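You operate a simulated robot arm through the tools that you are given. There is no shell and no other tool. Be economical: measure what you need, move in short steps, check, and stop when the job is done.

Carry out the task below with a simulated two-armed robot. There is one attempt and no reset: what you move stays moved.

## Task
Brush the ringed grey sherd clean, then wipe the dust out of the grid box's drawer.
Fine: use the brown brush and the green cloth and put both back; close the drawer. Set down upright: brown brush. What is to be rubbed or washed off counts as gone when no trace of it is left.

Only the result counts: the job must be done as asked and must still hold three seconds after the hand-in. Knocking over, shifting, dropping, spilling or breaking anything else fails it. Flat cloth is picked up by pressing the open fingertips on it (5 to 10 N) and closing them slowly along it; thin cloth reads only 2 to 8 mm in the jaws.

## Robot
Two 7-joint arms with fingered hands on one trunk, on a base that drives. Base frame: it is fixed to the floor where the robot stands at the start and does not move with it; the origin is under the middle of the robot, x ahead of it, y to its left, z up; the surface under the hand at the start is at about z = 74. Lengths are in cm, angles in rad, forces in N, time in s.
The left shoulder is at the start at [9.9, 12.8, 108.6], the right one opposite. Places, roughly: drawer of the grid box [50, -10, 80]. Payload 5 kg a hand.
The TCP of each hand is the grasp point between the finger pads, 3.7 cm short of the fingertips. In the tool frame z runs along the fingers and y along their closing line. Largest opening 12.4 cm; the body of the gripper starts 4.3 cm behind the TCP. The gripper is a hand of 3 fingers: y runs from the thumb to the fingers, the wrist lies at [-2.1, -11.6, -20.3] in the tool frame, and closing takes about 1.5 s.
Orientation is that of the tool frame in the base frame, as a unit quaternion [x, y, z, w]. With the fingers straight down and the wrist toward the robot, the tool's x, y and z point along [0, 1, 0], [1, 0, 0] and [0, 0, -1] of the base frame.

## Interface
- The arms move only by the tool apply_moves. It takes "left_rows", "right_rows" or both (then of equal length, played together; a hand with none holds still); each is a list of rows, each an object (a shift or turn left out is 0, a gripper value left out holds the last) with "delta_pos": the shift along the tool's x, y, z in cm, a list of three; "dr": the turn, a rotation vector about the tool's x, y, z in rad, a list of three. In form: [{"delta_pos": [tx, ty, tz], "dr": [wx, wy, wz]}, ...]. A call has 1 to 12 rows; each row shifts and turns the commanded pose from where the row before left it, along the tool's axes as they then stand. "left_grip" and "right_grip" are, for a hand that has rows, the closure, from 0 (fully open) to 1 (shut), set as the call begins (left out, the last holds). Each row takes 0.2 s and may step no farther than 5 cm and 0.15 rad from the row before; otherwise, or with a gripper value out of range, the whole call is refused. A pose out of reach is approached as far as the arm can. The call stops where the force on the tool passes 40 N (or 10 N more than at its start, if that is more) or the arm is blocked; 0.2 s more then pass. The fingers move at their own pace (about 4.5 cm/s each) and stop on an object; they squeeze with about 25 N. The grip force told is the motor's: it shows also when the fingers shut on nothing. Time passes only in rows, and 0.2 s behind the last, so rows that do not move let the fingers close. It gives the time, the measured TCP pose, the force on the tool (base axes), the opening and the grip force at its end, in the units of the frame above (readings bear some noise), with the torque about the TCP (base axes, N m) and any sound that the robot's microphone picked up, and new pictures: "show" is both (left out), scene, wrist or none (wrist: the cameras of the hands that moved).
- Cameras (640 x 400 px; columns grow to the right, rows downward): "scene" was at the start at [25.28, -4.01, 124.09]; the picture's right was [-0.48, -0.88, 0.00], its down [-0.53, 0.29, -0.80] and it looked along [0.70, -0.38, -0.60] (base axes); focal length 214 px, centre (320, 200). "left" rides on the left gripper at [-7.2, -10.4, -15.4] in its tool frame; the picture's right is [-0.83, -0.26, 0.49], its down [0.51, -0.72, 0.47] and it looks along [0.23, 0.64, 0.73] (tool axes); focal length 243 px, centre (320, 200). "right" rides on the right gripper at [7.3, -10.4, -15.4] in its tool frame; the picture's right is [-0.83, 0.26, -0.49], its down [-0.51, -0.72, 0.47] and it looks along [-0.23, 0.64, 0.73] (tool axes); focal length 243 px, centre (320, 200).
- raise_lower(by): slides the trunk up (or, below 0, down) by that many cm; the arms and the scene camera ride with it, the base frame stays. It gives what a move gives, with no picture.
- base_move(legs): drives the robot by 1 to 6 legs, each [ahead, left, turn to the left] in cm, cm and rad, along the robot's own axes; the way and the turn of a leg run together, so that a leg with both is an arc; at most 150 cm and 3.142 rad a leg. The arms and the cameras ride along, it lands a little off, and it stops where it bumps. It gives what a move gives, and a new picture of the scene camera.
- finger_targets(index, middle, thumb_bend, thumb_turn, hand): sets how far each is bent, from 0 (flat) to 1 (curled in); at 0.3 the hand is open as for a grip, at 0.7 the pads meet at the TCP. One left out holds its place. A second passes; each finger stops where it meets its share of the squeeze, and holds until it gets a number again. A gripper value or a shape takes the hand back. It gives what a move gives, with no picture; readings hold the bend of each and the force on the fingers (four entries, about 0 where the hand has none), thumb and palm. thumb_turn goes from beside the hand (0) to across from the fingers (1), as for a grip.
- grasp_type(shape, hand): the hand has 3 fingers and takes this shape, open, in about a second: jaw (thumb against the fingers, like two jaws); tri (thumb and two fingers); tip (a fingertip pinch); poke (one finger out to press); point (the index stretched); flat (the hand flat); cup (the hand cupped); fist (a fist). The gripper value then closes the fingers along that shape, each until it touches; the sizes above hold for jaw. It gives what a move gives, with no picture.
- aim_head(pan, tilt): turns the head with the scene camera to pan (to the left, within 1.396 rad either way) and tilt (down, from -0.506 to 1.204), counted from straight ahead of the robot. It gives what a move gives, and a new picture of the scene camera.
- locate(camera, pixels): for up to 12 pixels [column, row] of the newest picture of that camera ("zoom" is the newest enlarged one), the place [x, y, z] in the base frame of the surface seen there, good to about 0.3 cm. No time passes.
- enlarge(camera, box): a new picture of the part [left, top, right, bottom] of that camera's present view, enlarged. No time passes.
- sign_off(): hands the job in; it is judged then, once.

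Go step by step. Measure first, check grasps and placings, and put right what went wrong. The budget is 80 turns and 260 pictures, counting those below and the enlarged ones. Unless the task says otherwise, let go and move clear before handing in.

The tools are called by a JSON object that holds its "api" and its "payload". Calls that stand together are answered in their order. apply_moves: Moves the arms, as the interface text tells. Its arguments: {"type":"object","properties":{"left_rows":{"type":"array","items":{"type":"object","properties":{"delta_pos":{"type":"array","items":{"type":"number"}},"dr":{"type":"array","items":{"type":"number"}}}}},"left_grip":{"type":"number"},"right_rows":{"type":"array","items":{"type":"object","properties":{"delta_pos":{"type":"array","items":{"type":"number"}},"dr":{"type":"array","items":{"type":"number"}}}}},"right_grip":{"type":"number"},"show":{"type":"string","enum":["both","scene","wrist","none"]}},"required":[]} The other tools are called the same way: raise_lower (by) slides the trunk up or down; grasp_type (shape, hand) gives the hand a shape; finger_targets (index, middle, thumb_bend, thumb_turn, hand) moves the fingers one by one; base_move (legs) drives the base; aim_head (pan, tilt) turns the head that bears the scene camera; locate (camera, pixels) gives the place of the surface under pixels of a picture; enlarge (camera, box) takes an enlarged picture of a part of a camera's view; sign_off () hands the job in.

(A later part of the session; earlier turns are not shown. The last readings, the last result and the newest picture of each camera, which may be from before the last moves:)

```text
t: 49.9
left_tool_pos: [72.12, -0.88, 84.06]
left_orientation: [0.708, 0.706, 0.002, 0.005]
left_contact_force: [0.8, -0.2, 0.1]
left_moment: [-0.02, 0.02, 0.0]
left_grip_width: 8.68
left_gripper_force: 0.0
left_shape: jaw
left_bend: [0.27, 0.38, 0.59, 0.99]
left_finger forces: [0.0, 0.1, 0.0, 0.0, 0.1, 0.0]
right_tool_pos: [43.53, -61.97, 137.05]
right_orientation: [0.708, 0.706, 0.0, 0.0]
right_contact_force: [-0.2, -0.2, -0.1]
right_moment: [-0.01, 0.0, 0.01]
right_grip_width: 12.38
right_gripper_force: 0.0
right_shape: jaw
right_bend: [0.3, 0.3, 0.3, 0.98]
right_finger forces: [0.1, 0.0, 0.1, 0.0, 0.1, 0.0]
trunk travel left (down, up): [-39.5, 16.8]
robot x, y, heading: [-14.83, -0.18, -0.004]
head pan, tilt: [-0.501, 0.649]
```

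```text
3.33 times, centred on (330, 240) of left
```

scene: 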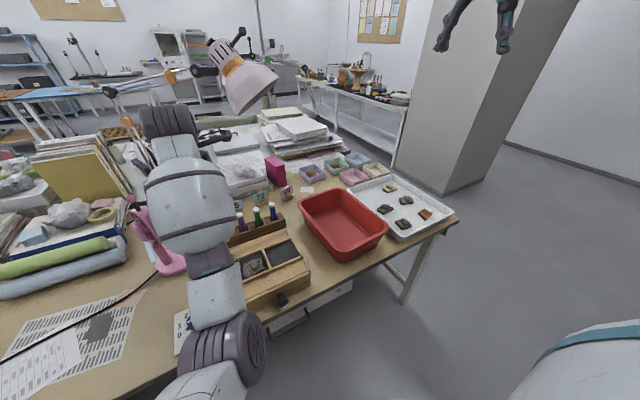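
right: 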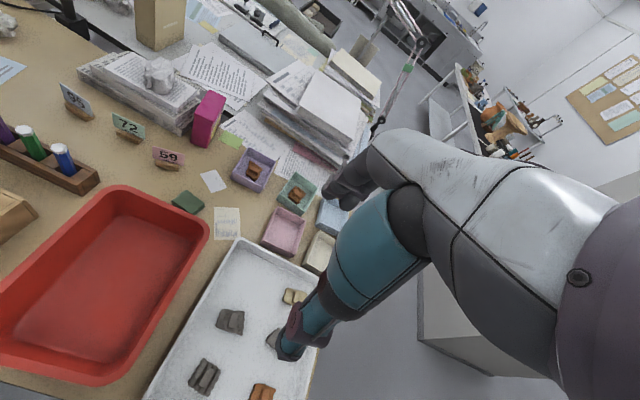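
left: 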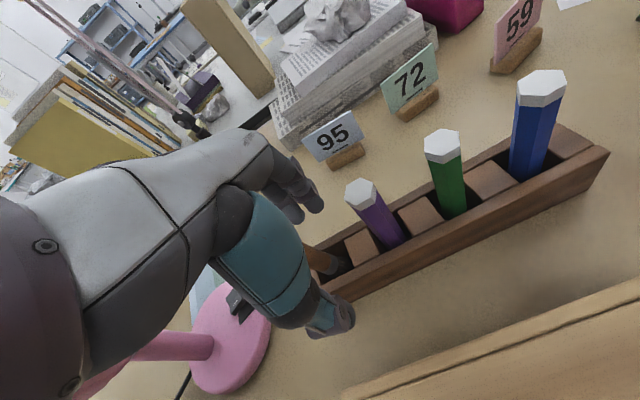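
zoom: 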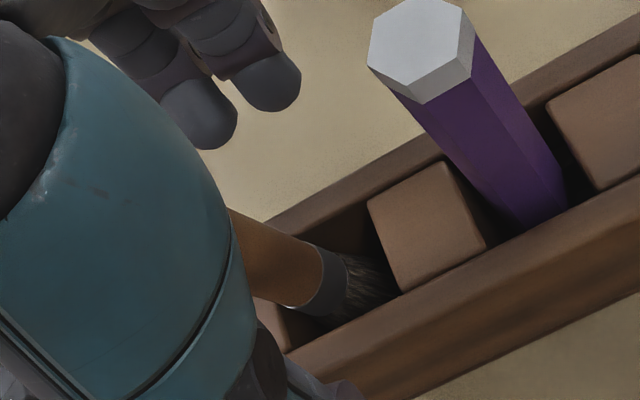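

The brush stands in its slot. Raising the left hand straight clear and checking it stays upright.

{"api": "apply_moves", "payload": {"left_rows": [{"delta_pos": [0, 0, -3]}, {"delta_pos": [0, 0, -4.5]}, {"delta_pos": [0, 0, -4.5]}, {"delta_pos": [0, 0, -4.5]}, {"delta_pos": [0, 0, -4.5]}, {"delta_pos": [0.5, -4, -3]}, {"delta_pos": [1, -4, 0]}, {"delta_pos": [2, -4, 0]}, {"delta_pos": [3, -3, 0]}, {"delta_pos": [3, -3, 0]}, {}], "show": "scene"}}

{"api": "enlarge", "payload": {"camera": "scene", "box": [190, 170, 320, 310]}}

```text
refused: row 6 steps farther than a row can; nothing moved
```

```text
2.86 times, centred on (255, 240) of scene
```

zoom: 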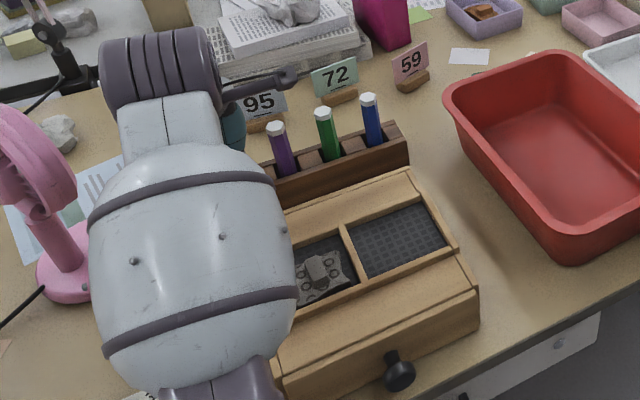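

Row 6 was too long; repeating with shorter steps.

{"api": "apply_moves", "payload": {"left_rows": [{"delta_pos": [0, 0, -3]}, {"delta_pos": [0, 0, -4.5]}, {"delta_pos": [0, 0, -4.5]}, {"delta_pos": [0, 0, -4.5]}, {"delta_pos": [0, 0, -4.5]}, {"delta_pos": [0, -3, -3]}, {"delta_pos": [0, -4, -2]}, {"delta_pos": [0.5, -4, 0]}, {"delta_pos": [2, -3, 0]}, {}], "show": "scene"}}

{"api": "enlarge", "payload": {"camera": "scene", "box": [190, 170, 320, 310]}}

```text
t: 52.1
left_tool_pos: [60.03, 1.61, 107.97]
left_orientation: [0.708, 0.707, 0.005, 0.006]
left_contact_force: [-0.1, 0.3, 0.5]
left_moment: [0.03, -0.01, -0.01]
left_grip_width: 8.65
left_gripper_force: 0.1
left_shape: jaw
left_bend: [0.27, 0.37, 0.59, 0.99]
left_finger forces: [0.0, 0.0, 0.1, 0.0, 0.0, 0.0]
left hand out of reach, approached as far as the arm can: row 8, 9
right_tool_pos: [43.53, -62.05, 137.13]
right_orientation: [0.708, 0.706, 0.0, 0.0]
right_contact_force: [-0.4, -0.3, 0.2]
right_moment: [0.03, -0.02, 0.02]
right_grip_width: 12.39
right_gripper_force: 0.1
right_shape: jaw
right_bend: [0.3, 0.3, 0.3, 0.98]
right_finger forces: [0.0, 0.1, 0.0, 0.0, 0.0, 0.0]
trunk travel left (down, up): [-39.5, 16.8]
robot x, y, heading: [-14.83, -0.11, -0.005]
head pan, tilt: [-0.501, 0.649]
```

scene: 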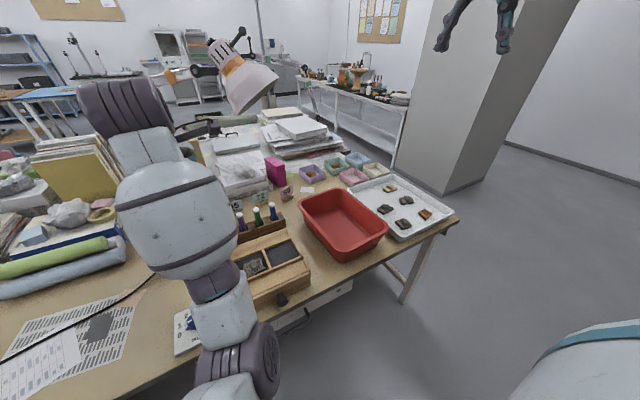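

```text
2.86 times, centred on (255, 240) of scene
```

zoom: 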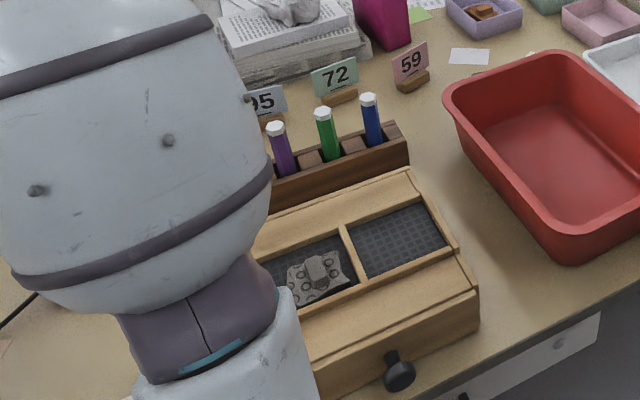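

The sherd is clean and the other brushes are untouched. Now I'll back the base off to about (−38, +5) so the drawer knob is comfortably in the right hand's range, and look at the knob and brush.

{"api": "base_move", "payload": {"legs": [[-23, 0, 0], [0, 5, 0]]}}

{"api": "aim_head", "payload": {"pan": -0.2, "tilt": 0.6}}

{"api": "enlarge", "payload": {"camera": "scene", "box": [230, 150, 380, 260]}}

```text
t: 53.8
left_tool_pos: [38.87, 2.19, 108.06]
left_orientation: [0.708, 0.706, 0.007, 0.005]
left_contact_force: [-0.5, -1.6, 1.0]
left_moment: [0.1, -0.03, 0.02]
left_grip_width: 8.65
left_gripper_force: 0.1
left_shape: jaw
left_bend: [0.27, 0.37, 0.59, 0.99]
left_finger forces: [0.0, 0.0, 0.0, 0.0, 0.0, 0.0]
right_tool_pos: [22.11, -61.68, 136.78]
right_orientation: [0.709, 0.705, 0.003, 0.0]
right_contact_force: [-1.5, -1.3, 0.4]
right_moment: [0.15, -0.04, 0.03]
right_grip_width: 12.38
right_gripper_force: 0.1
right_shape: jaw
right_bend: [0.3, 0.3, 0.3, 0.98]
right_finger forces: [0.0, 0.1, 0.1, 0.0, 0.1, 0.0]
trunk travel left (down, up): [-39.5, 16.8]
robot x, y, heading: [-35.7, 1.3, -0.005]
head pan, tilt: [-0.501, 0.649]
stopped in leg 1: the robot was blocked; the commanded pose is now the measured one
```

scene: 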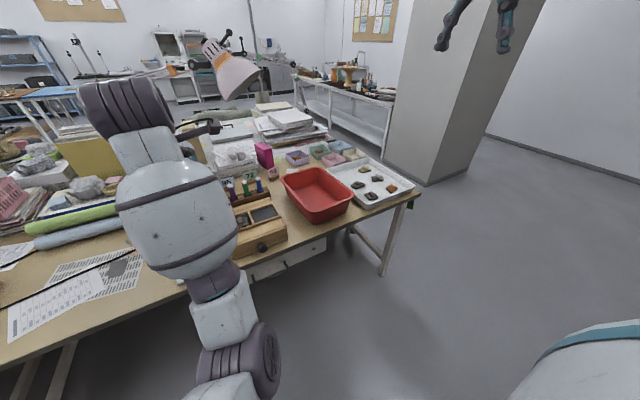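

```text
t: 54.6
left_tool_pos: [39.12, 3.16, 107.85]
left_orientation: [0.708, 0.706, 0.004, 0.007]
left_contact_force: [0.4, -0.1, -0.8]
left_moment: [0.01, 0.0, -0.03]
left_grip_width: 8.67
left_gripper_force: 0.0
left_shape: jaw
left_bend: [0.27, 0.37, 0.59, 0.99]
left_finger forces: [0.0, 0.1, 0.0, 0.0, 0.1, 0.0]
right_tool_pos: [22.34, -60.47, 137.38]
right_orientation: [0.708, 0.706, -0.001, 0.002]
right_contact_force: [-0.1, 0.9, 0.5]
right_moment: [-0.04, -0.02, 0.0]
right_grip_width: 12.37
right_gripper_force: 0.0
right_shape: jaw
right_bend: [0.3, 0.3, 0.3, 0.98]
right_finger forces: [0.0, 0.0, 0.0, 0.0, 0.0, 0.0]
trunk travel left (down, up): [-39.5, 16.8]
robot x, y, heading: [-36.26, 1.64, -0.0]
head pan, tilt: [-0.201, 0.6]
```

scene: 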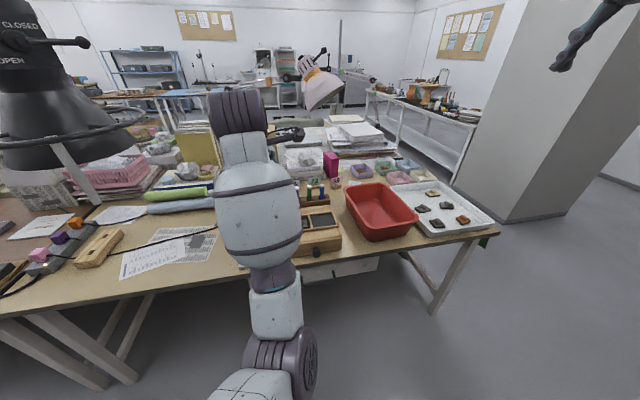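

```text
3.64 times, centred on (305, 205) of scene
```

zoom: 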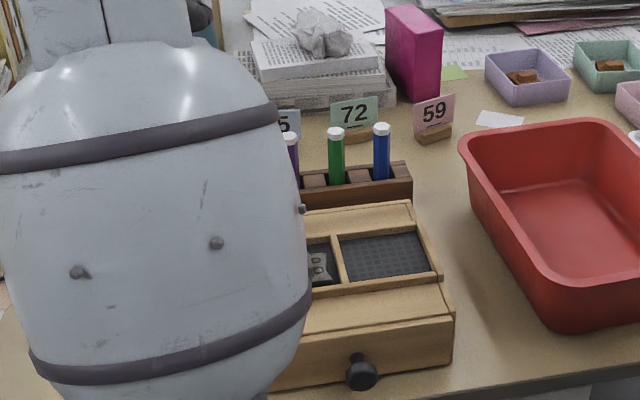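

The robot was blocked at x≈−36, which is enough. I'll check the distance of the black object at upper left (40,80) and the knob's place before moving arms.

{"api": "locate", "payload": {"camera": "scene", "pixels": [[40, 80], [110, 120], [60, 40], [180, 195], [317, 252], [317, 247], [260, 200], [285, 290], [280, 360]]}}

{"api": "enlarge", "payload": {"camera": "scene", "box": [297, 225, 347, 265]}}

```text
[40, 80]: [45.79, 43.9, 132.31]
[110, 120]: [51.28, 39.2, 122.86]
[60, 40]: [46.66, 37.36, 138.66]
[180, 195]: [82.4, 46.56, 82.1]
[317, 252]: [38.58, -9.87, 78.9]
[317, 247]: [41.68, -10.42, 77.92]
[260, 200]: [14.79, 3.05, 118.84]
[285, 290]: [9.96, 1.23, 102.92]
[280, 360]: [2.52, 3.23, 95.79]
```

```text
10.00 times, centred on (322, 245) of scene
```

zoom: 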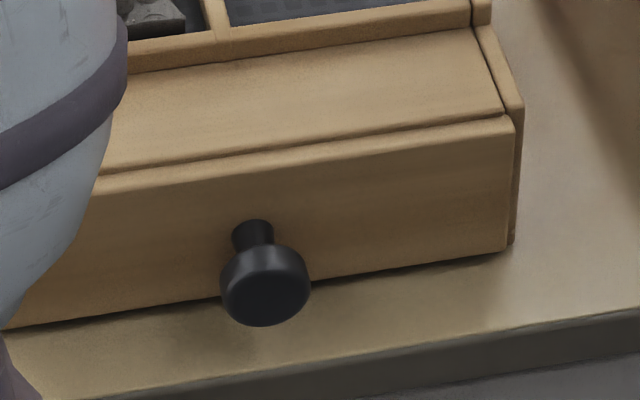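

Knob head is at about (38.8, −9.7, 78.5), ~3.5 cm wide. I'll move the left hand 12 cm left out of the way and bring the right hand over in front of the box, high.

{"api": "apply_moves", "payload": {"left_rows": [{"delta_pos": [1, 0, 0]}, {"delta_pos": [1, 0, 0]}, {"delta_pos": [1, 0, 0]}, {"delta_pos": [1, 0, 0]}, {"delta_pos": [1, 0, 0]}, {"delta_pos": [1, 0, 0]}, {"delta_pos": [1, 0, 0]}, {"delta_pos": [1, 0, 0]}, {"delta_pos": [1, 0, 0]}, {"delta_pos": [1, 0, 0]}, {"delta_pos": [1, 0, 0]}, {"delta_pos": [1, 0, 0]}], "right_rows": [{"delta_pos": [3.7, 1.4, 2.5]}, {"delta_pos": [3.7, 1.4, 2.5]}, {"delta_pos": [3.7, 1.4, 2.5]}, {"delta_pos": [3.7, 1.4, 2.5]}, {"delta_pos": [3.7, 1.4, 2.5]}, {"delta_pos": [3.7, 1.4, 2.5]}, {"delta_pos": [3.7, 1.4, 2.5]}, {"delta_pos": [3.7, 1.4, 2.5]}, {"delta_pos": [3.7, 1.4, 2.5]}, {"delta_pos": [3.7, 1.4, 2.5]}, {"delta_pos": [3.7, 1.4, 2.5]}, {"delta_pos": [3.7, 1.4, 2.5]}], "show": "scene"}}

```text
t: 57.2
left_tool_pos: [39.38, 15.34, 107.81]
left_orientation: [0.708, 0.706, 0.003, 0.006]
left_contact_force: [0.7, 0.5, -0.2]
left_moment: [-0.04, 0.03, -0.01]
left_grip_width: 8.7
left_gripper_force: 0.0
left_shape: jaw
left_bend: [0.27, 0.37, 0.59, 0.99]
left_finger forces: [0.0, 0.0, 0.0, 0.1, 0.1, 0.1]
right_tool_pos: [39.44, -16.23, 107.15]
right_orientation: [0.709, 0.706, -0.001, 0.001]
right_contact_force: [-0.3, -0.5, 0.0]
right_moment: [-0.05, 0.04, 0.0]
right_grip_width: 12.37
right_gripper_force: 0.0
right_shape: jaw
right_bend: [0.3, 0.3, 0.3, 0.98]
right_finger forces: [0.1, 0.0, 0.1, 0.1, 0.1, 0.0]
trunk travel left (down, up): [-39.5, 16.8]
robot x, y, heading: [-35.86, 1.53, -0.007]
head pan, tilt: [-0.201, 0.6]
```

scene: 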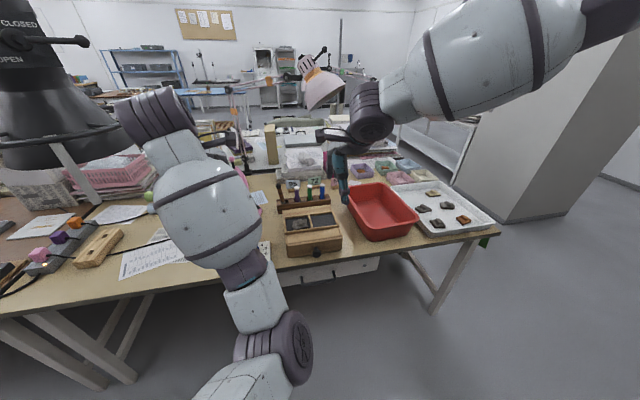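

All four brushes stand in the rack. Now turning the right hand 90° about the vertical so the fingers will close sideways on the knob.

{"api": "apply_moves", "payload": {"right_rows": [{"dr": [0, 0, -0.1428]}, {"dr": [0, 0, -0.1428]}, {"dr": [0, 0, -0.1428]}, {"dr": [0, 0, -0.1428]}, {"dr": [0, 0, -0.1428]}, {"dr": [0, 0, -0.1428]}, {"dr": [0, 0, -0.1428]}, {"dr": [0, 0, -0.1428]}, {"dr": [0, 0, -0.1428]}, {"dr": [0, 0, -0.1428]}, {"dr": [0, 0, -0.1428]}, {}], "right_grip": 0.3, "show": "both"}}

```text
t: 59.8
left_tool_pos: [39.05, 14.98, 108.1]
left_orientation: [0.708, 0.706, 0.005, 0.006]
left_contact_force: [-0.4, -0.7, 0.5]
left_moment: [-0.02, -0.03, -0.03]
left_grip_width: 8.68
left_gripper_force: 0.1
left_shape: jaw
left_bend: [0.27, 0.37, 0.59, 0.99]
left_finger forces: [0.0, 0.1, 0.0, 0.0, 0.0, 0.0]
right_tool_pos: [39.29, -16.47, 107.28]
right_orientation: [0.001, 1.0, 0.0, 0.002]
right_contact_force: [-0.6, 0.2, -0.2]
right_moment: [-0.01, -0.01, -0.01]
right_grip_width: 8.73
right_gripper_force: 0.2
right_shape: jaw
right_bend: [0.27, 0.37, 0.58, 0.99]
right_finger forces: [0.1, 0.0, 0.0, 0.0, 0.0, 0.0]
trunk travel left (down, up): [-39.5, 16.8]
robot x, y, heading: [-35.9, 1.34, -0.003]
head pan, tilt: [-0.201, 0.6]
```

scene: 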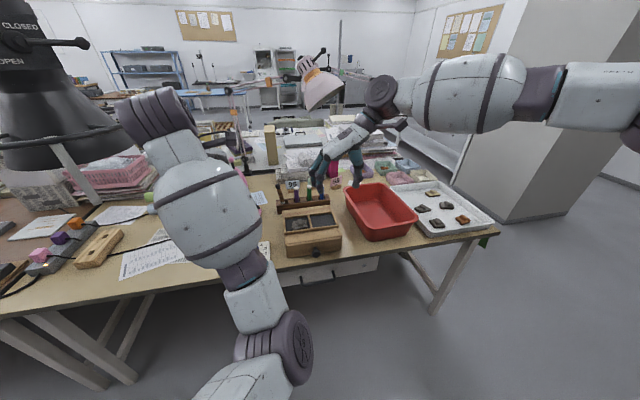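
right: 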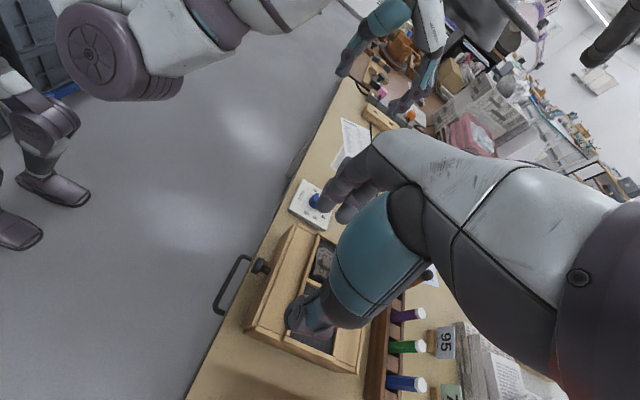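

The knob shows at (262,265) in the right picture. Moving above it, slightly in front so that no finger hits the drawer face.

{"api": "apply_moves", "payload": {"right_rows": [{"delta_pos": [0.5, 3.3, 3]}, {"delta_pos": [0.5, 3.4, 3]}, {"delta_pos": [0, 0, 4.5]}, {"delta_pos": [0, 0, 4.5]}, {"delta_pos": [0, 0, 4.5]}, {}], "show": "both"}}

{"api": "enlarge", "payload": {"camera": "right", "box": [200, 200, 400, 360]}}

{"api": "enlarge", "payload": {"camera": "scene", "box": [277, 190, 377, 270]}}

```text
t: 61.2
left_tool_pos: [39.19, 15.0, 107.99]
left_orientation: [0.708, 0.706, 0.005, 0.007]
left_contact_force: [0.1, -0.4, -0.6]
left_moment: [-0.01, 0.0, 0.02]
left_grip_width: 8.66
left_gripper_force: 0.0
left_shape: jaw
left_bend: [0.27, 0.37, 0.59, 0.99]
left_finger forces: [0.0, 0.1, 0.0, 0.0, 0.0, 0.0]
right_tool_pos: [38.56, -10.1, 87.51]
right_orientation: [0.002, 1.0, -0.001, 0.001]
right_contact_force: [0.0, 0.4, 0.2]
right_moment: [-0.01, -0.01, 0.02]
right_grip_width: 8.68
right_gripper_force: 0.0
right_shape: jaw
right_bend: [0.27, 0.37, 0.58, 0.99]
right_finger forces: [0.0, 0.1, 0.0, 0.0, 0.0, 0.0]
trunk travel left (down, up): [-39.5, 16.8]
robot x, y, heading: [-35.9, 1.6, -0.004]
head pan, tilt: [-0.201, 0.6]
```

scene: 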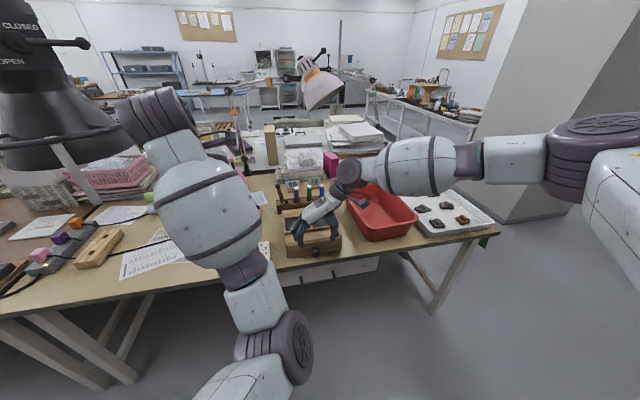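
right: 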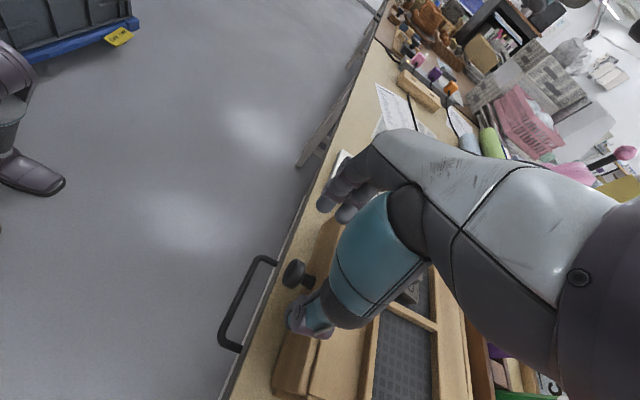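

```text
2.50 times, centred on (300, 280) of right
```

zoom: 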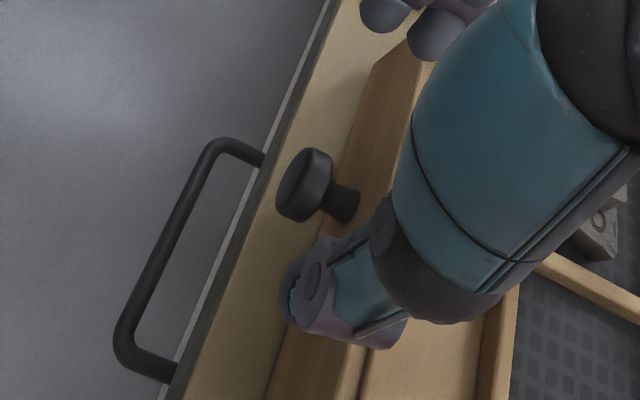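

```text
5.00 times, centred on (327, 230) of scene
```

zoom: 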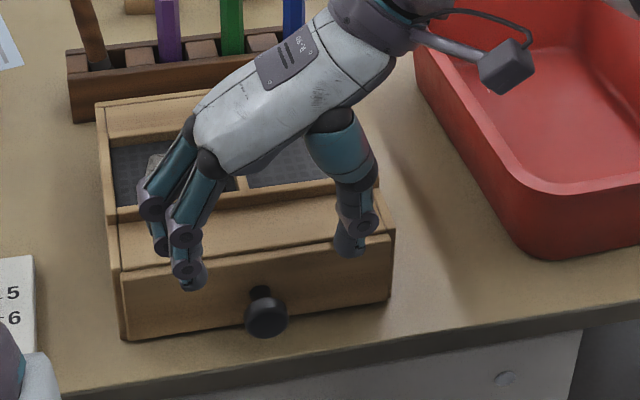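

Checking fingertip positions against the drawer face and the knob.

{"api": "locate", "payload": {"camera": "zoom", "pixels": [[348, 250], [345, 235], [192, 283], [185, 262], [160, 240], [265, 320], [262, 300], [262, 290], [300, 300], [390, 300], [380, 330]]}}

{"api": "locate", "payload": {"camera": "right", "pixels": [[290, 275], [300, 272], [315, 282], [310, 310], [325, 335]]}}

```text
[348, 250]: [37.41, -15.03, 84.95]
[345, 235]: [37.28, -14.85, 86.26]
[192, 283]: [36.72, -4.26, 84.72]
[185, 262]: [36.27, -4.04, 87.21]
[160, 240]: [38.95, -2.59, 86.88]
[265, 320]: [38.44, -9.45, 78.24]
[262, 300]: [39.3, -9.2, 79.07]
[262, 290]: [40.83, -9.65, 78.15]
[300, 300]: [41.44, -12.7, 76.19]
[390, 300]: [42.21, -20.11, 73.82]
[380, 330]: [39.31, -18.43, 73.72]
```

```text
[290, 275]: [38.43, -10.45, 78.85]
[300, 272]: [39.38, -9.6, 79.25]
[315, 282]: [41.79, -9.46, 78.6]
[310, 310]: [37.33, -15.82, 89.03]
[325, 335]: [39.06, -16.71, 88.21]
```

Clear of the face. Lowering on to the knob and closing.

{"api": "apply_moves", "payload": {"right_rows": [{"delta_pos": [0.2, 0.4, 3]}, {"delta_pos": [0, 0, 3]}, {"delta_pos": [0, 0, 2.3]}, {}], "show": "none"}}

{"api": "apply_moves", "payload": {"right_rows": [{}, {}, {}, {}, {}, {}, {}, {}], "right_grip": 0.9, "show": "wrist"}}

{"api": "enlarge", "payload": {"camera": "scene", "box": [277, 190, 377, 270]}}

```text
t: 62.2
left_tool_pos: [39.16, 14.92, 108.09]
left_orientation: [0.708, 0.706, 0.005, 0.006]
left_contact_force: [-0.1, -0.4, 0.1]
left_moment: [-0.01, 0.02, -0.01]
left_grip_width: 8.65
left_gripper_force: 0.0
left_shape: jaw
left_bend: [0.27, 0.37, 0.59, 0.99]
left_finger forces: [0.0, 0.1, 0.0, 0.0, 0.0, 0.1]
right_tool_pos: [38.3, -9.41, 79.25]
right_orientation: [0.001, 1.0, -0.001, 0.002]
right_contact_force: [0.2, 0.4, 0.1]
right_moment: [0.0, -0.02, -0.01]
right_grip_width: 8.72
right_gripper_force: 0.0
right_shape: jaw
right_bend: [0.27, 0.37, 0.58, 0.99]
right_finger forces: [0.0, 0.0, 0.0, 0.1, 0.0, 0.0]
trunk travel left (down, up): [-39.5, 16.8]
robot x, y, heading: [-35.74, 1.21, -0.008]
head pan, tilt: [-0.201, 0.6]
```

```text
t: 64.0
left_tool_pos: [39.12, 14.92, 107.98]
left_orientation: [0.708, 0.707, 0.006, 0.006]
left_contact_force: [-0.3, -0.3, 0.3]
left_moment: [0.03, 0.02, -0.02]
left_grip_width: 8.7
left_gripper_force: 0.0
left_shape: jaw
left_bend: [0.27, 0.37, 0.59, 0.99]
left_finger forces: [0.0, 0.0, 0.0, 0.1, 0.1, 0.0]
right_tool_pos: [38.35, -9.57, 79.26]
right_orientation: [0.002, 1.0, -0.002, 0.0]
right_contact_force: [-1.8, -9.9, -5.2]
right_moment: [-0.1, 0.0, 0.0]
right_grip_width: 1.04
right_gripper_force: 25.2
right_shape: jaw
right_bend: [0.7, 0.63, 0.74, 1.0]
right_finger forces: [0.0, 6.7, 0.1, 0.0, 23.5, 0.1]
trunk travel left (down, up): [-39.5, 16.8]
robot x, y, heading: [-35.99, 1.07, -0.005]
head pan, tilt: [-0.201, 0.6]
```

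right: 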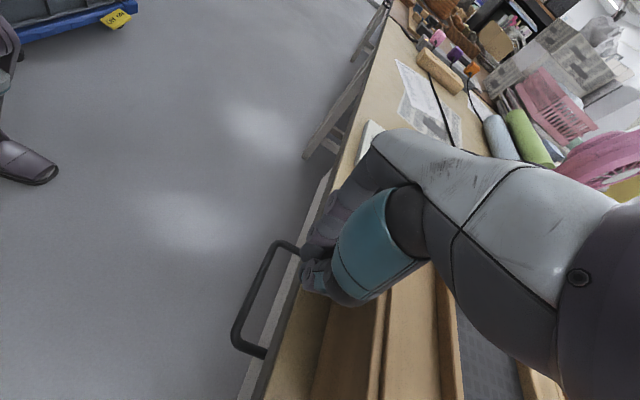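

```text
5.00 times, centred on (327, 230) of scene
```

zoom: 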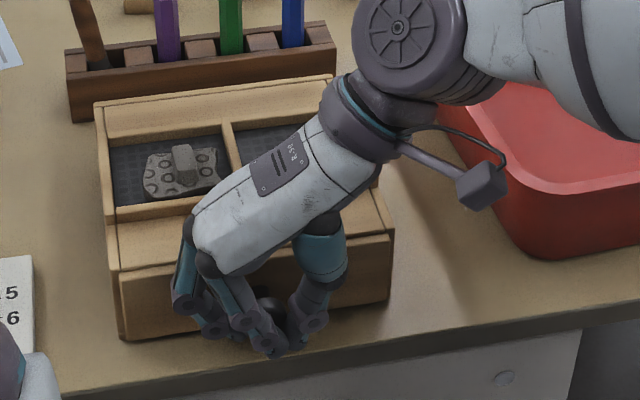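

Force appears on thumb and middle finger, so the knob is held (perhaps with the middle finger behind its head). Pulling gently toward the robot.

{"api": "apply_moves", "payload": {"right_rows": [{"delta_pos": [0.7, 0, 0]}, {"delta_pos": [0.7, 0, 0]}, {"delta_pos": [0.8, 0, 0]}, {"delta_pos": [0.8, 0, 0]}, {}], "show": "none"}}

{"api": "enlarge", "payload": {"camera": "scene", "box": [277, 190, 377, 270]}}

```text
t: 65.2
left_tool_pos: [39.2, 14.8, 107.82]
left_orientation: [0.707, 0.707, 0.004, 0.005]
left_contact_force: [-0.4, 1.1, -0.1]
left_moment: [-0.02, -0.01, -0.01]
left_grip_width: 8.69
left_gripper_force: 0.1
left_shape: jaw
left_bend: [0.27, 0.37, 0.59, 0.99]
left_finger forces: [0.0, 0.2, 0.0, 0.0, 0.1, 0.0]
right_tool_pos: [35.35, -9.5, 79.16]
right_orientation: [0.002, 1.0, -0.001, 0.0]
right_contact_force: [-0.6, -15.2, -11.3]
right_moment: [-0.18, 0.06, -0.01]
right_grip_width: 1.04
right_gripper_force: 24.8
right_shape: jaw
right_bend: [0.7, 0.64, 0.74, 1.0]
right_finger forces: [0.0, 6.8, 0.1, 0.0, 27.3, 0.0]
trunk travel left (down, up): [-39.5, 16.8]
robot x, y, heading: [-36.05, 1.21, -0.006]
head pan, tilt: [-0.201, 0.6]
```

```text
5.00 times, centred on (327, 230) of scene
```

zoom: 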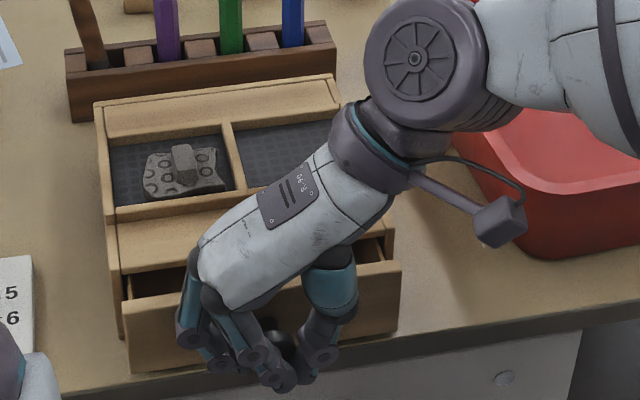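

The drawer slides open. Pulling 7 cm more, with a small sideways relief.

{"api": "apply_moves", "payload": {"right_rows": [{"delta_pos": [0.8, -0.15, -0.1]}, {"delta_pos": [1, 0, 0]}, {"delta_pos": [1, 0, 0]}, {"delta_pos": [1, 0, 0]}, {"delta_pos": [1, 0, 0]}, {"delta_pos": [1, 0, 0]}, {"delta_pos": [1, 0, 0]}, {}], "show": "none"}}

{"api": "enlarge", "payload": {"camera": "scene", "box": [267, 190, 377, 280]}}

```text
t: 67.0
left_tool_pos: [39.36, 14.86, 107.88]
left_orientation: [0.708, 0.707, 0.004, 0.006]
left_contact_force: [-0.3, -0.2, 0.2]
left_moment: [-0.03, 0.02, -0.03]
left_grip_width: 8.7
left_gripper_force: 0.1
left_shape: jaw
left_bend: [0.27, 0.37, 0.59, 0.99]
left_finger forces: [0.0, 0.0, 0.0, 0.1, 0.0, 0.0]
right_tool_pos: [28.66, -9.49, 79.25]
right_orientation: [0.002, 1.0, 0.0, 0.001]
right_contact_force: [0.3, -8.3, -14.9]
right_moment: [-0.03, 0.08, -0.04]
right_grip_width: 0.99
right_gripper_force: 24.9
right_shape: jaw
right_bend: [0.7, 0.64, 0.74, 1.0]
right_finger forces: [0.0, 7.6, 0.1, 0.0, 24.8, 0.0]
trunk travel left (down, up): [-39.5, 16.8]
robot x, y, heading: [-36.0, 1.46, -0.004]
head pan, tilt: [-0.201, 0.6]
```

```text
4.44 times, centred on (322, 235) of scene
```

zoom: 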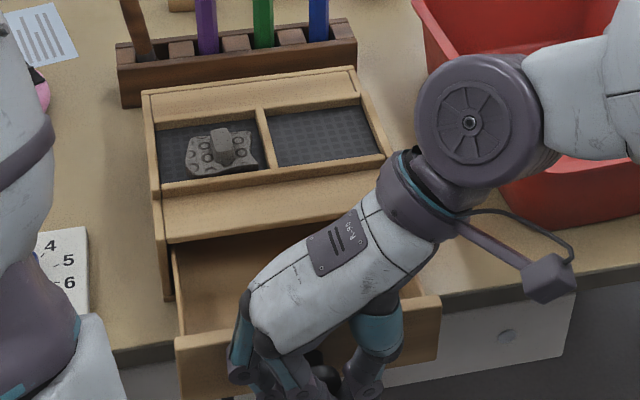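

About 10 cm open, with the floor visible. Releasing the knob and lifting clear to look into the drawer.

{"api": "apply_moves", "payload": {"right_rows": [{}, {}, {}, {}, {}, {}, {}, {}], "right_grip": 0.25, "show": "none"}}

{"api": "apply_moves", "payload": {"right_rows": [{"delta_pos": [0, 0, -2]}, {"delta_pos": [0, 0, -4.5]}, {"delta_pos": [0, 0, -4.5]}, {"delta_pos": [0, 0, -4.5]}, {"delta_pos": [0, -4, -2.5]}, {"delta_pos": [0, -4, -2.5]}, {"delta_pos": [0, -4, 0]}, {"delta_pos": [0, -4, 0]}, {}], "show": "both"}}

{"api": "enlarge", "payload": {"camera": "scene", "box": [277, 200, 377, 280]}}

```text
t: 68.8
left_tool_pos: [39.24, 14.92, 107.93]
left_orientation: [0.708, 0.706, 0.005, 0.006]
left_contact_force: [-0.4, -0.5, 0.5]
left_moment: [-0.01, 0.0, -0.03]
left_grip_width: 8.66
left_gripper_force: 0.1
left_shape: jaw
left_bend: [0.27, 0.37, 0.59, 0.99]
left_finger forces: [0.0, 0.1, 0.0, 0.0, 0.0, 0.0]
right_tool_pos: [28.53, -9.43, 79.41]
right_orientation: [0.002, 1.0, -0.001, 0.001]
right_contact_force: [-0.8, 0.0, 0.0]
right_moment: [-0.01, 0.01, -0.02]
right_grip_width: 9.28
right_gripper_force: 0.0
right_shape: jaw
right_bend: [0.27, 0.36, 0.55, 0.99]
right_finger forces: [0.0, 0.0, 0.0, 0.1, 0.0, 0.1]
trunk travel left (down, up): [-39.5, 16.8]
robot x, y, heading: [-35.38, 1.77, -0.002]
head pan, tilt: [-0.201, 0.6]
```

```text
t: 70.8
left_tool_pos: [39.15, 15.16, 107.87]
left_orientation: [0.708, 0.707, 0.004, 0.007]
left_contact_force: [0.7, 0.7, 0.0]
left_moment: [-0.01, -0.02, -0.01]
left_grip_width: 8.65
left_gripper_force: 0.0
left_shape: jaw
left_bend: [0.27, 0.37, 0.59, 0.99]
left_finger forces: [0.0, 0.1, 0.1, 0.0, 0.0, 0.0]
right_tool_pos: [28.32, -25.05, 100.06]
right_orientation: [0.002, 1.0, -0.001, 0.001]
right_contact_force: [0.0, 0.0, -1.6]
right_moment: [-0.01, 0.01, 0.0]
right_grip_width: 9.32
right_gripper_force: 0.0
right_shape: jaw
right_bend: [0.27, 0.36, 0.55, 0.99]
right_finger forces: [0.0, 0.0, 0.1, 0.1, 0.1, 0.0]
trunk travel left (down, up): [-39.5, 16.8]
robot x, y, heading: [-35.95, 1.22, -0.004]
head pan, tilt: [-0.201, 0.6]
```

scene: 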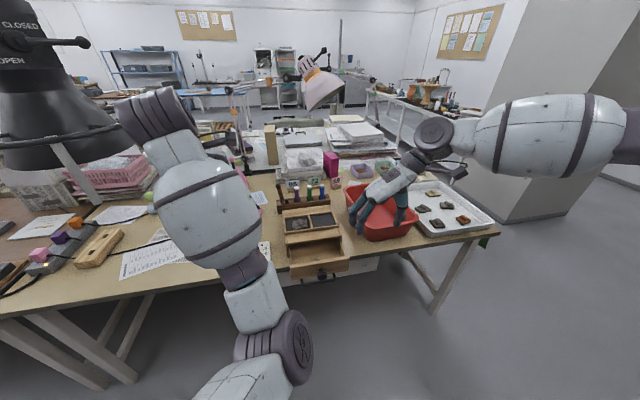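
right: 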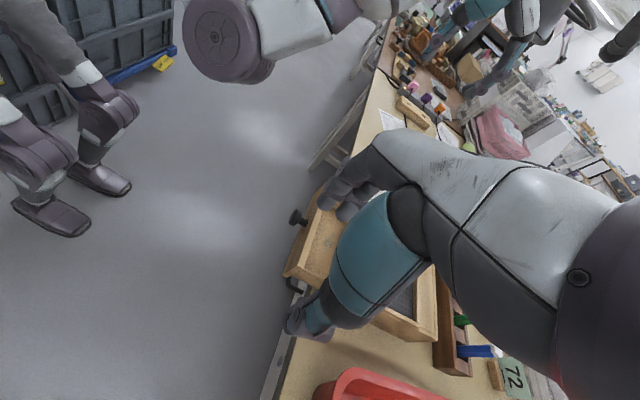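

```text
5.00 times, centred on (327, 240) of scene
```

zoom: 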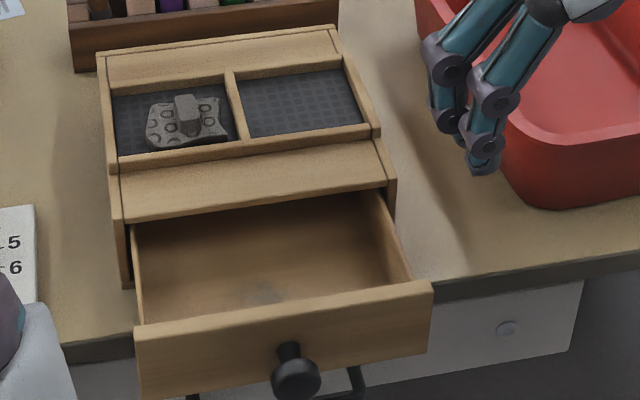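

A dust blotch shows on the drawer floor at (258,288) of the zoom. Measuring it and the drawer's inside.

{"api": "locate", "payload": {"camera": "zoom", "pixels": [[260, 285], [240, 295], [278, 295], [262, 265], [150, 315], [400, 280], [140, 260], [365, 210], [280, 310], [285, 318], [415, 290], [295, 375]]}}

{"api": "enlarge", "payload": {"camera": "scene", "box": [300, 235, 350, 272]}}

```text
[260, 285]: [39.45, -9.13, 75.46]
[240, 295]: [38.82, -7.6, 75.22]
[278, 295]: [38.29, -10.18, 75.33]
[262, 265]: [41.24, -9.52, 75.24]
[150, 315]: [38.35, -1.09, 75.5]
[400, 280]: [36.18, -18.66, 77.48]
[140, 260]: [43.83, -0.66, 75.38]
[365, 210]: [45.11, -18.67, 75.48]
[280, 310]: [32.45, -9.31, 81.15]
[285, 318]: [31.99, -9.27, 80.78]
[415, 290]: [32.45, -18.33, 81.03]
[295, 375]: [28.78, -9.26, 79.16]
```

```text
10.81 times, centred on (325, 254) of scene
```

zoom: 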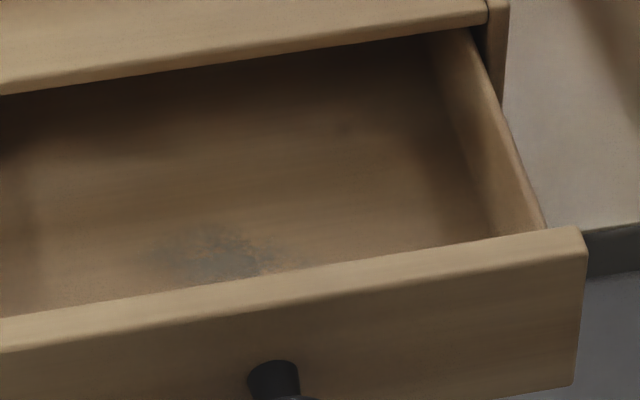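

Drawer floor is z≈75.3, dust roughly x 36–41, y −12…−7. Now driving right then forward so that the right hand can reach the green cloth, keeping the left hand clear of the fan and lamp.

{"api": "base_move", "payload": {"legs": [[0, -21.5, 0], [26, 0, 0]]}}

{"api": "aim_head", "payload": {"pan": -0.25, "tilt": 0.65}}

{"api": "enlarge", "payload": {"camera": "right", "box": [0, 0, 638, 398]}}

```text
t: 71.7
left_tool_pos: [39.37, 14.06, 107.95]
left_orientation: [0.71, 0.704, 0.005, 0.006]
left_contact_force: [0.1, 0.5, 0.0]
left_moment: [0.01, 0.01, 0.0]
left_grip_width: 8.66
left_gripper_force: 0.0
left_shape: jaw
left_bend: [0.27, 0.37, 0.59, 0.99]
left_finger forces: [0.0, 0.0, 0.0, 0.0, 0.0, 0.0]
right_tool_pos: [28.34, -26.12, 100.07]
right_orientation: [0.004, 1.0, -0.001, 0.002]
right_contact_force: [-0.8, 0.1, 0.0]
right_moment: [0.04, -0.01, 0.02]
right_grip_width: 9.31
right_gripper_force: 0.0
right_shape: jaw
right_bend: [0.27, 0.36, 0.55, 0.99]
right_finger forces: [0.0, 0.0, 0.1, 0.0, 0.1, 0.0]
trunk travel left (down, up): [-39.5, 16.8]
robot x, y, heading: [-35.55, 0.81, -0.01]
head pan, tilt: [-0.201, 0.6]
stopped in leg 1: the robot was blocked; the commanded pose is now the measured one
```

scene: 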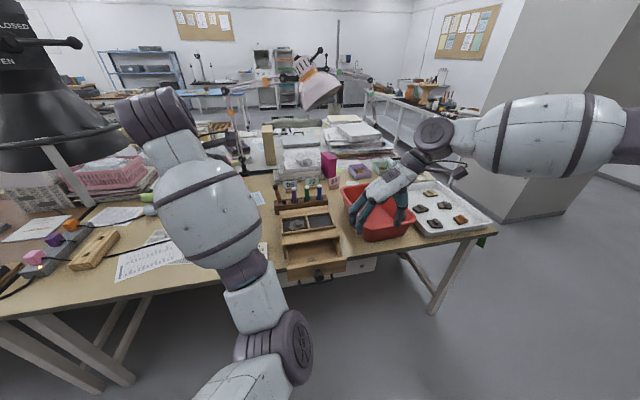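

```text
t: 72.3
left_tool_pos: [39.4, 14.11, 107.99]
left_orientation: [0.71, 0.705, 0.005, 0.005]
left_contact_force: [-0.3, 1.0, 0.0]
left_moment: [0.02, 0.02, -0.02]
left_grip_width: 8.68
left_gripper_force: 0.0
left_shape: jaw
left_bend: [0.27, 0.37, 0.59, 0.99]
left_finger forces: [0.0, 0.0, 0.1, 0.0, 0.0, 0.0]
right_tool_pos: [28.41, -26.13, 100.04]
right_orientation: [0.004, 1.0, -0.002, 0.001]
right_contact_force: [-0.2, -0.4, 0.3]
right_moment: [0.0, 0.01, 0.01]
right_grip_width: 9.3
right_gripper_force: 0.0
right_shape: jaw
right_bend: [0.27, 0.36, 0.55, 0.99]
right_finger forces: [0.0, 0.0, 0.0, 0.0, 0.1, 0.0]
trunk travel left (down, up): [-39.5, 16.8]
robot x, y, heading: [-35.59, 0.82, -0.006]
head pan, tilt: [-0.25, 0.649]
```

scene: 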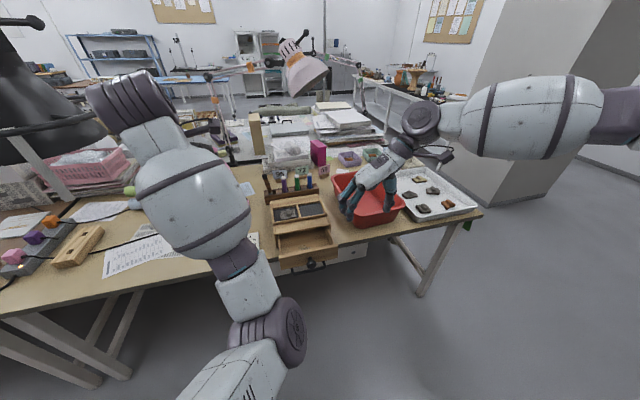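

```text
1.00 times, centred on (319, 199) of right (not enlarged: the box is as wide or as high as the picture)
```

zoom: 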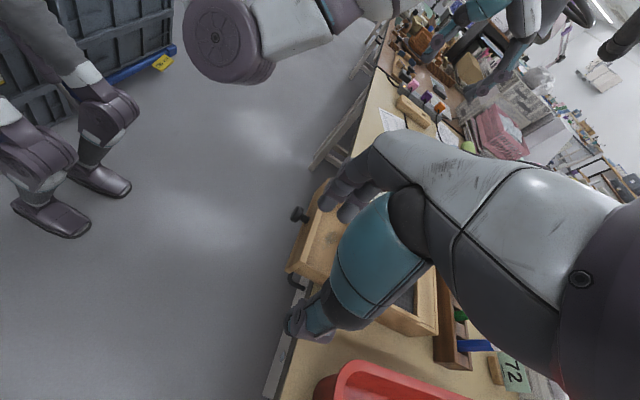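

Something behind-right blocks the sideways move; I'll go ahead 10 first, then sideways, then ahead.

{"api": "base_move", "payload": {"legs": [[10, 0, 0], [0, -20.5, 0], [15, 0, 0]]}}

{"api": "enlarge", "payload": {"camera": "scene", "box": [260, 120, 460, 260]}}

```text
t: 76.5
left_tool_pos: [64.31, -5.95, 108.14]
left_orientation: [0.709, 0.705, 0.005, 0.007]
left_contact_force: [-0.5, 0.0, 0.1]
left_moment: [-0.01, -0.08, -0.01]
left_grip_width: 8.7
left_gripper_force: 0.0
left_shape: jaw
left_bend: [0.27, 0.37, 0.59, 0.99]
left_finger forces: [0.1, 0.1, 0.0, 0.0, 0.1, 0.1]
right_tool_pos: [53.43, -46.09, 100.15]
right_orientation: [0.003, 1.0, 0.0, 0.003]
right_contact_force: [-0.7, 0.2, -0.4]
right_moment: [0.02, 0.0, -0.03]
right_grip_width: 9.31
right_gripper_force: 0.0
right_shape: jaw
right_bend: [0.27, 0.36, 0.55, 0.99]
right_finger forces: [0.0, 0.0, 0.0, 0.0, 0.0, 0.0]
trunk travel left (down, up): [-39.5, 16.8]
robot x, y, heading: [-10.9, -19.82, -0.004]
head pan, tilt: [-0.25, 0.649]
```

scene: 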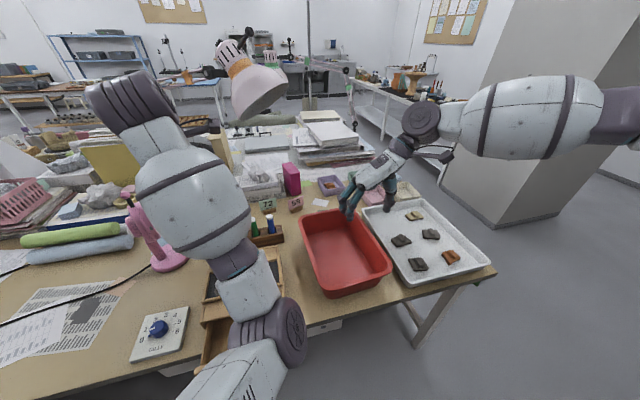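

```text
2.86 times, centred on (360, 190) of scene
```

zoom: 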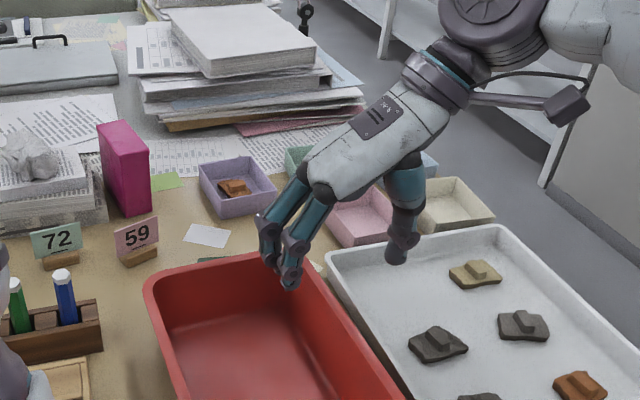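

Base is now at (−11, −20). Measuring the red bin's rim and the visible part of the cloth (205,262 in the zoom).

{"api": "locate", "payload": {"camera": "zoom", "pixels": [[150, 278], [200, 262], [260, 255], [300, 265], [320, 290], [205, 259], [230, 257], [210, 235], [130, 230], [235, 185], [330, 250], [310, 268]]}}

{"api": "apply_moves", "payload": {"right_rows": [{"delta_pos": [-4, 0, -1]}, {"delta_pos": [-4, 0, 0]}, {"delta_pos": [-4, 0, 0]}, {"delta_pos": [-4, 0, 0]}, {"delta_pos": [-4, 0, 0]}, {"delta_pos": [-4, 0, 0]}, {"delta_pos": [-1, 0, 0]}, {}], "show": "both"}}

{"api": "enlarge", "payload": {"camera": "right", "box": [160, 200, 420, 400]}}

```text
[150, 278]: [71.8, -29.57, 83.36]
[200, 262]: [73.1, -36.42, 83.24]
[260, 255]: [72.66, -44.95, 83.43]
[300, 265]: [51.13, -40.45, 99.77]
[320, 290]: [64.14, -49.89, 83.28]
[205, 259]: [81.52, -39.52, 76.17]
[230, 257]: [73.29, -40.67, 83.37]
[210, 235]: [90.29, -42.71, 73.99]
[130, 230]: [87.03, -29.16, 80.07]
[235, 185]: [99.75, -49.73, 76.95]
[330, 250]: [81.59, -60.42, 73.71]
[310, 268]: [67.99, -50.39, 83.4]
```

```text
t: 78.3
left_tool_pos: [64.41, -6.13, 108.07]
left_orientation: [0.709, 0.705, 0.006, 0.005]
left_contact_force: [0.0, 0.3, -0.5]
left_moment: [0.0, 0.02, 0.0]
left_grip_width: 8.66
left_gripper_force: 0.1
left_shape: jaw
left_bend: [0.27, 0.37, 0.59, 0.99]
left_finger forces: [0.1, 0.0, 0.0, 0.1, 0.0, 0.0]
right_tool_pos: [78.62, -46.44, 100.91]
right_orientation: [0.002, 1.0, -0.001, 0.002]
right_contact_force: [1.3, 0.0, 0.1]
right_moment: [0.0, 0.0, 0.0]
right_grip_width: 9.28
right_gripper_force: 0.1
right_shape: jaw
right_bend: [0.27, 0.36, 0.55, 0.99]
right_finger forces: [0.0, 0.0, 0.1, 0.0, 0.1, 0.0]
trunk travel left (down, up): [-39.5, 16.8]
robot x, y, heading: [-10.61, -19.87, -0.005]
head pan, tilt: [-0.25, 0.649]
```

scene: 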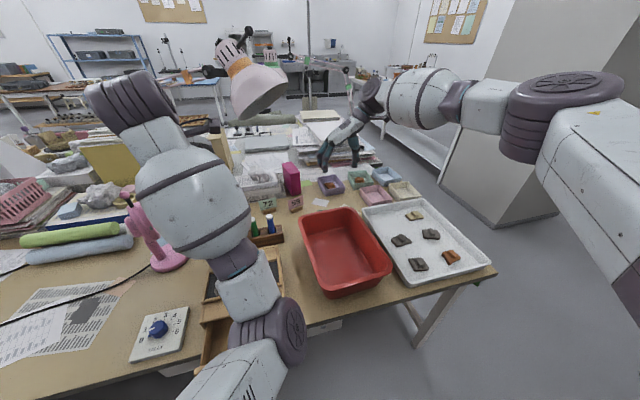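
right: 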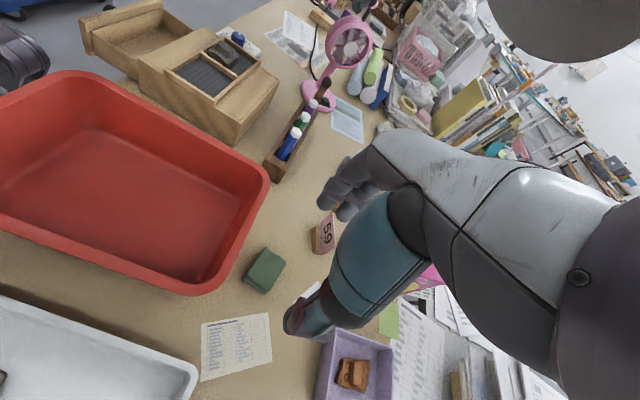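

```text
2.00 times, centred on (290, 300) of right
```

zoom: 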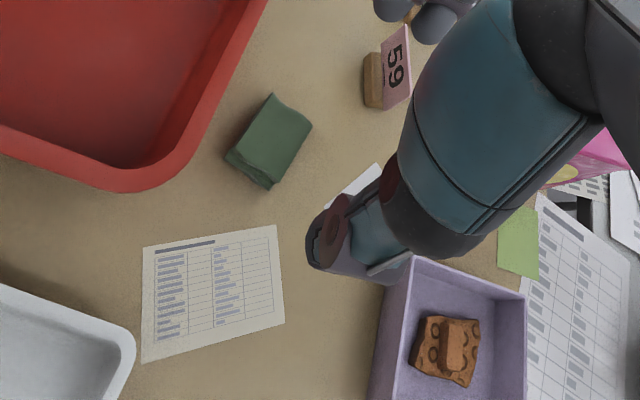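

The cloth pad is in view at zoom (268,145). Measuring it and its surroundings.

{"api": "locate", "payload": {"camera": "zoom", "pixels": [[273, 96], [311, 126], [268, 187], [227, 155], [270, 140], [215, 110], [190, 165], [375, 80], [398, 60], [370, 105], [355, 185], [400, 270]]}}

{"api": "enlarge", "payload": {"camera": "right", "box": [225, 230, 305, 310]}}

```text
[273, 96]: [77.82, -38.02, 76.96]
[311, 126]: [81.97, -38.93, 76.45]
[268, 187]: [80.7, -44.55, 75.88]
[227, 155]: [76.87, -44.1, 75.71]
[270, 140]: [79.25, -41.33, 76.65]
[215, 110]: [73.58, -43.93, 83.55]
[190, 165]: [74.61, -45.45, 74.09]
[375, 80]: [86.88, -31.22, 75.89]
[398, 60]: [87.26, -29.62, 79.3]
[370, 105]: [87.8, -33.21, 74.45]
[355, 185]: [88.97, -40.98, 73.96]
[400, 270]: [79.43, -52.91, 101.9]
```

```text
5.00 times, centred on (265, 270) of right
```

zoom: 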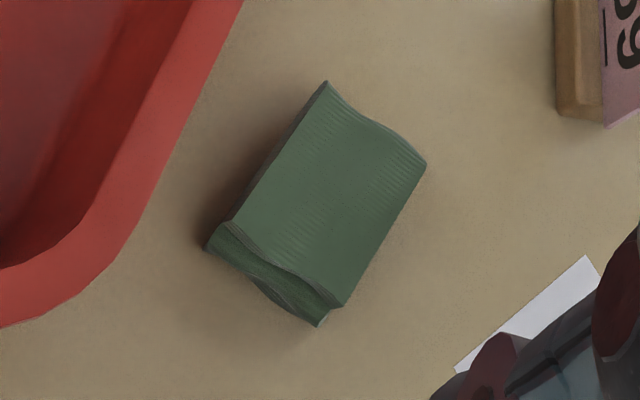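

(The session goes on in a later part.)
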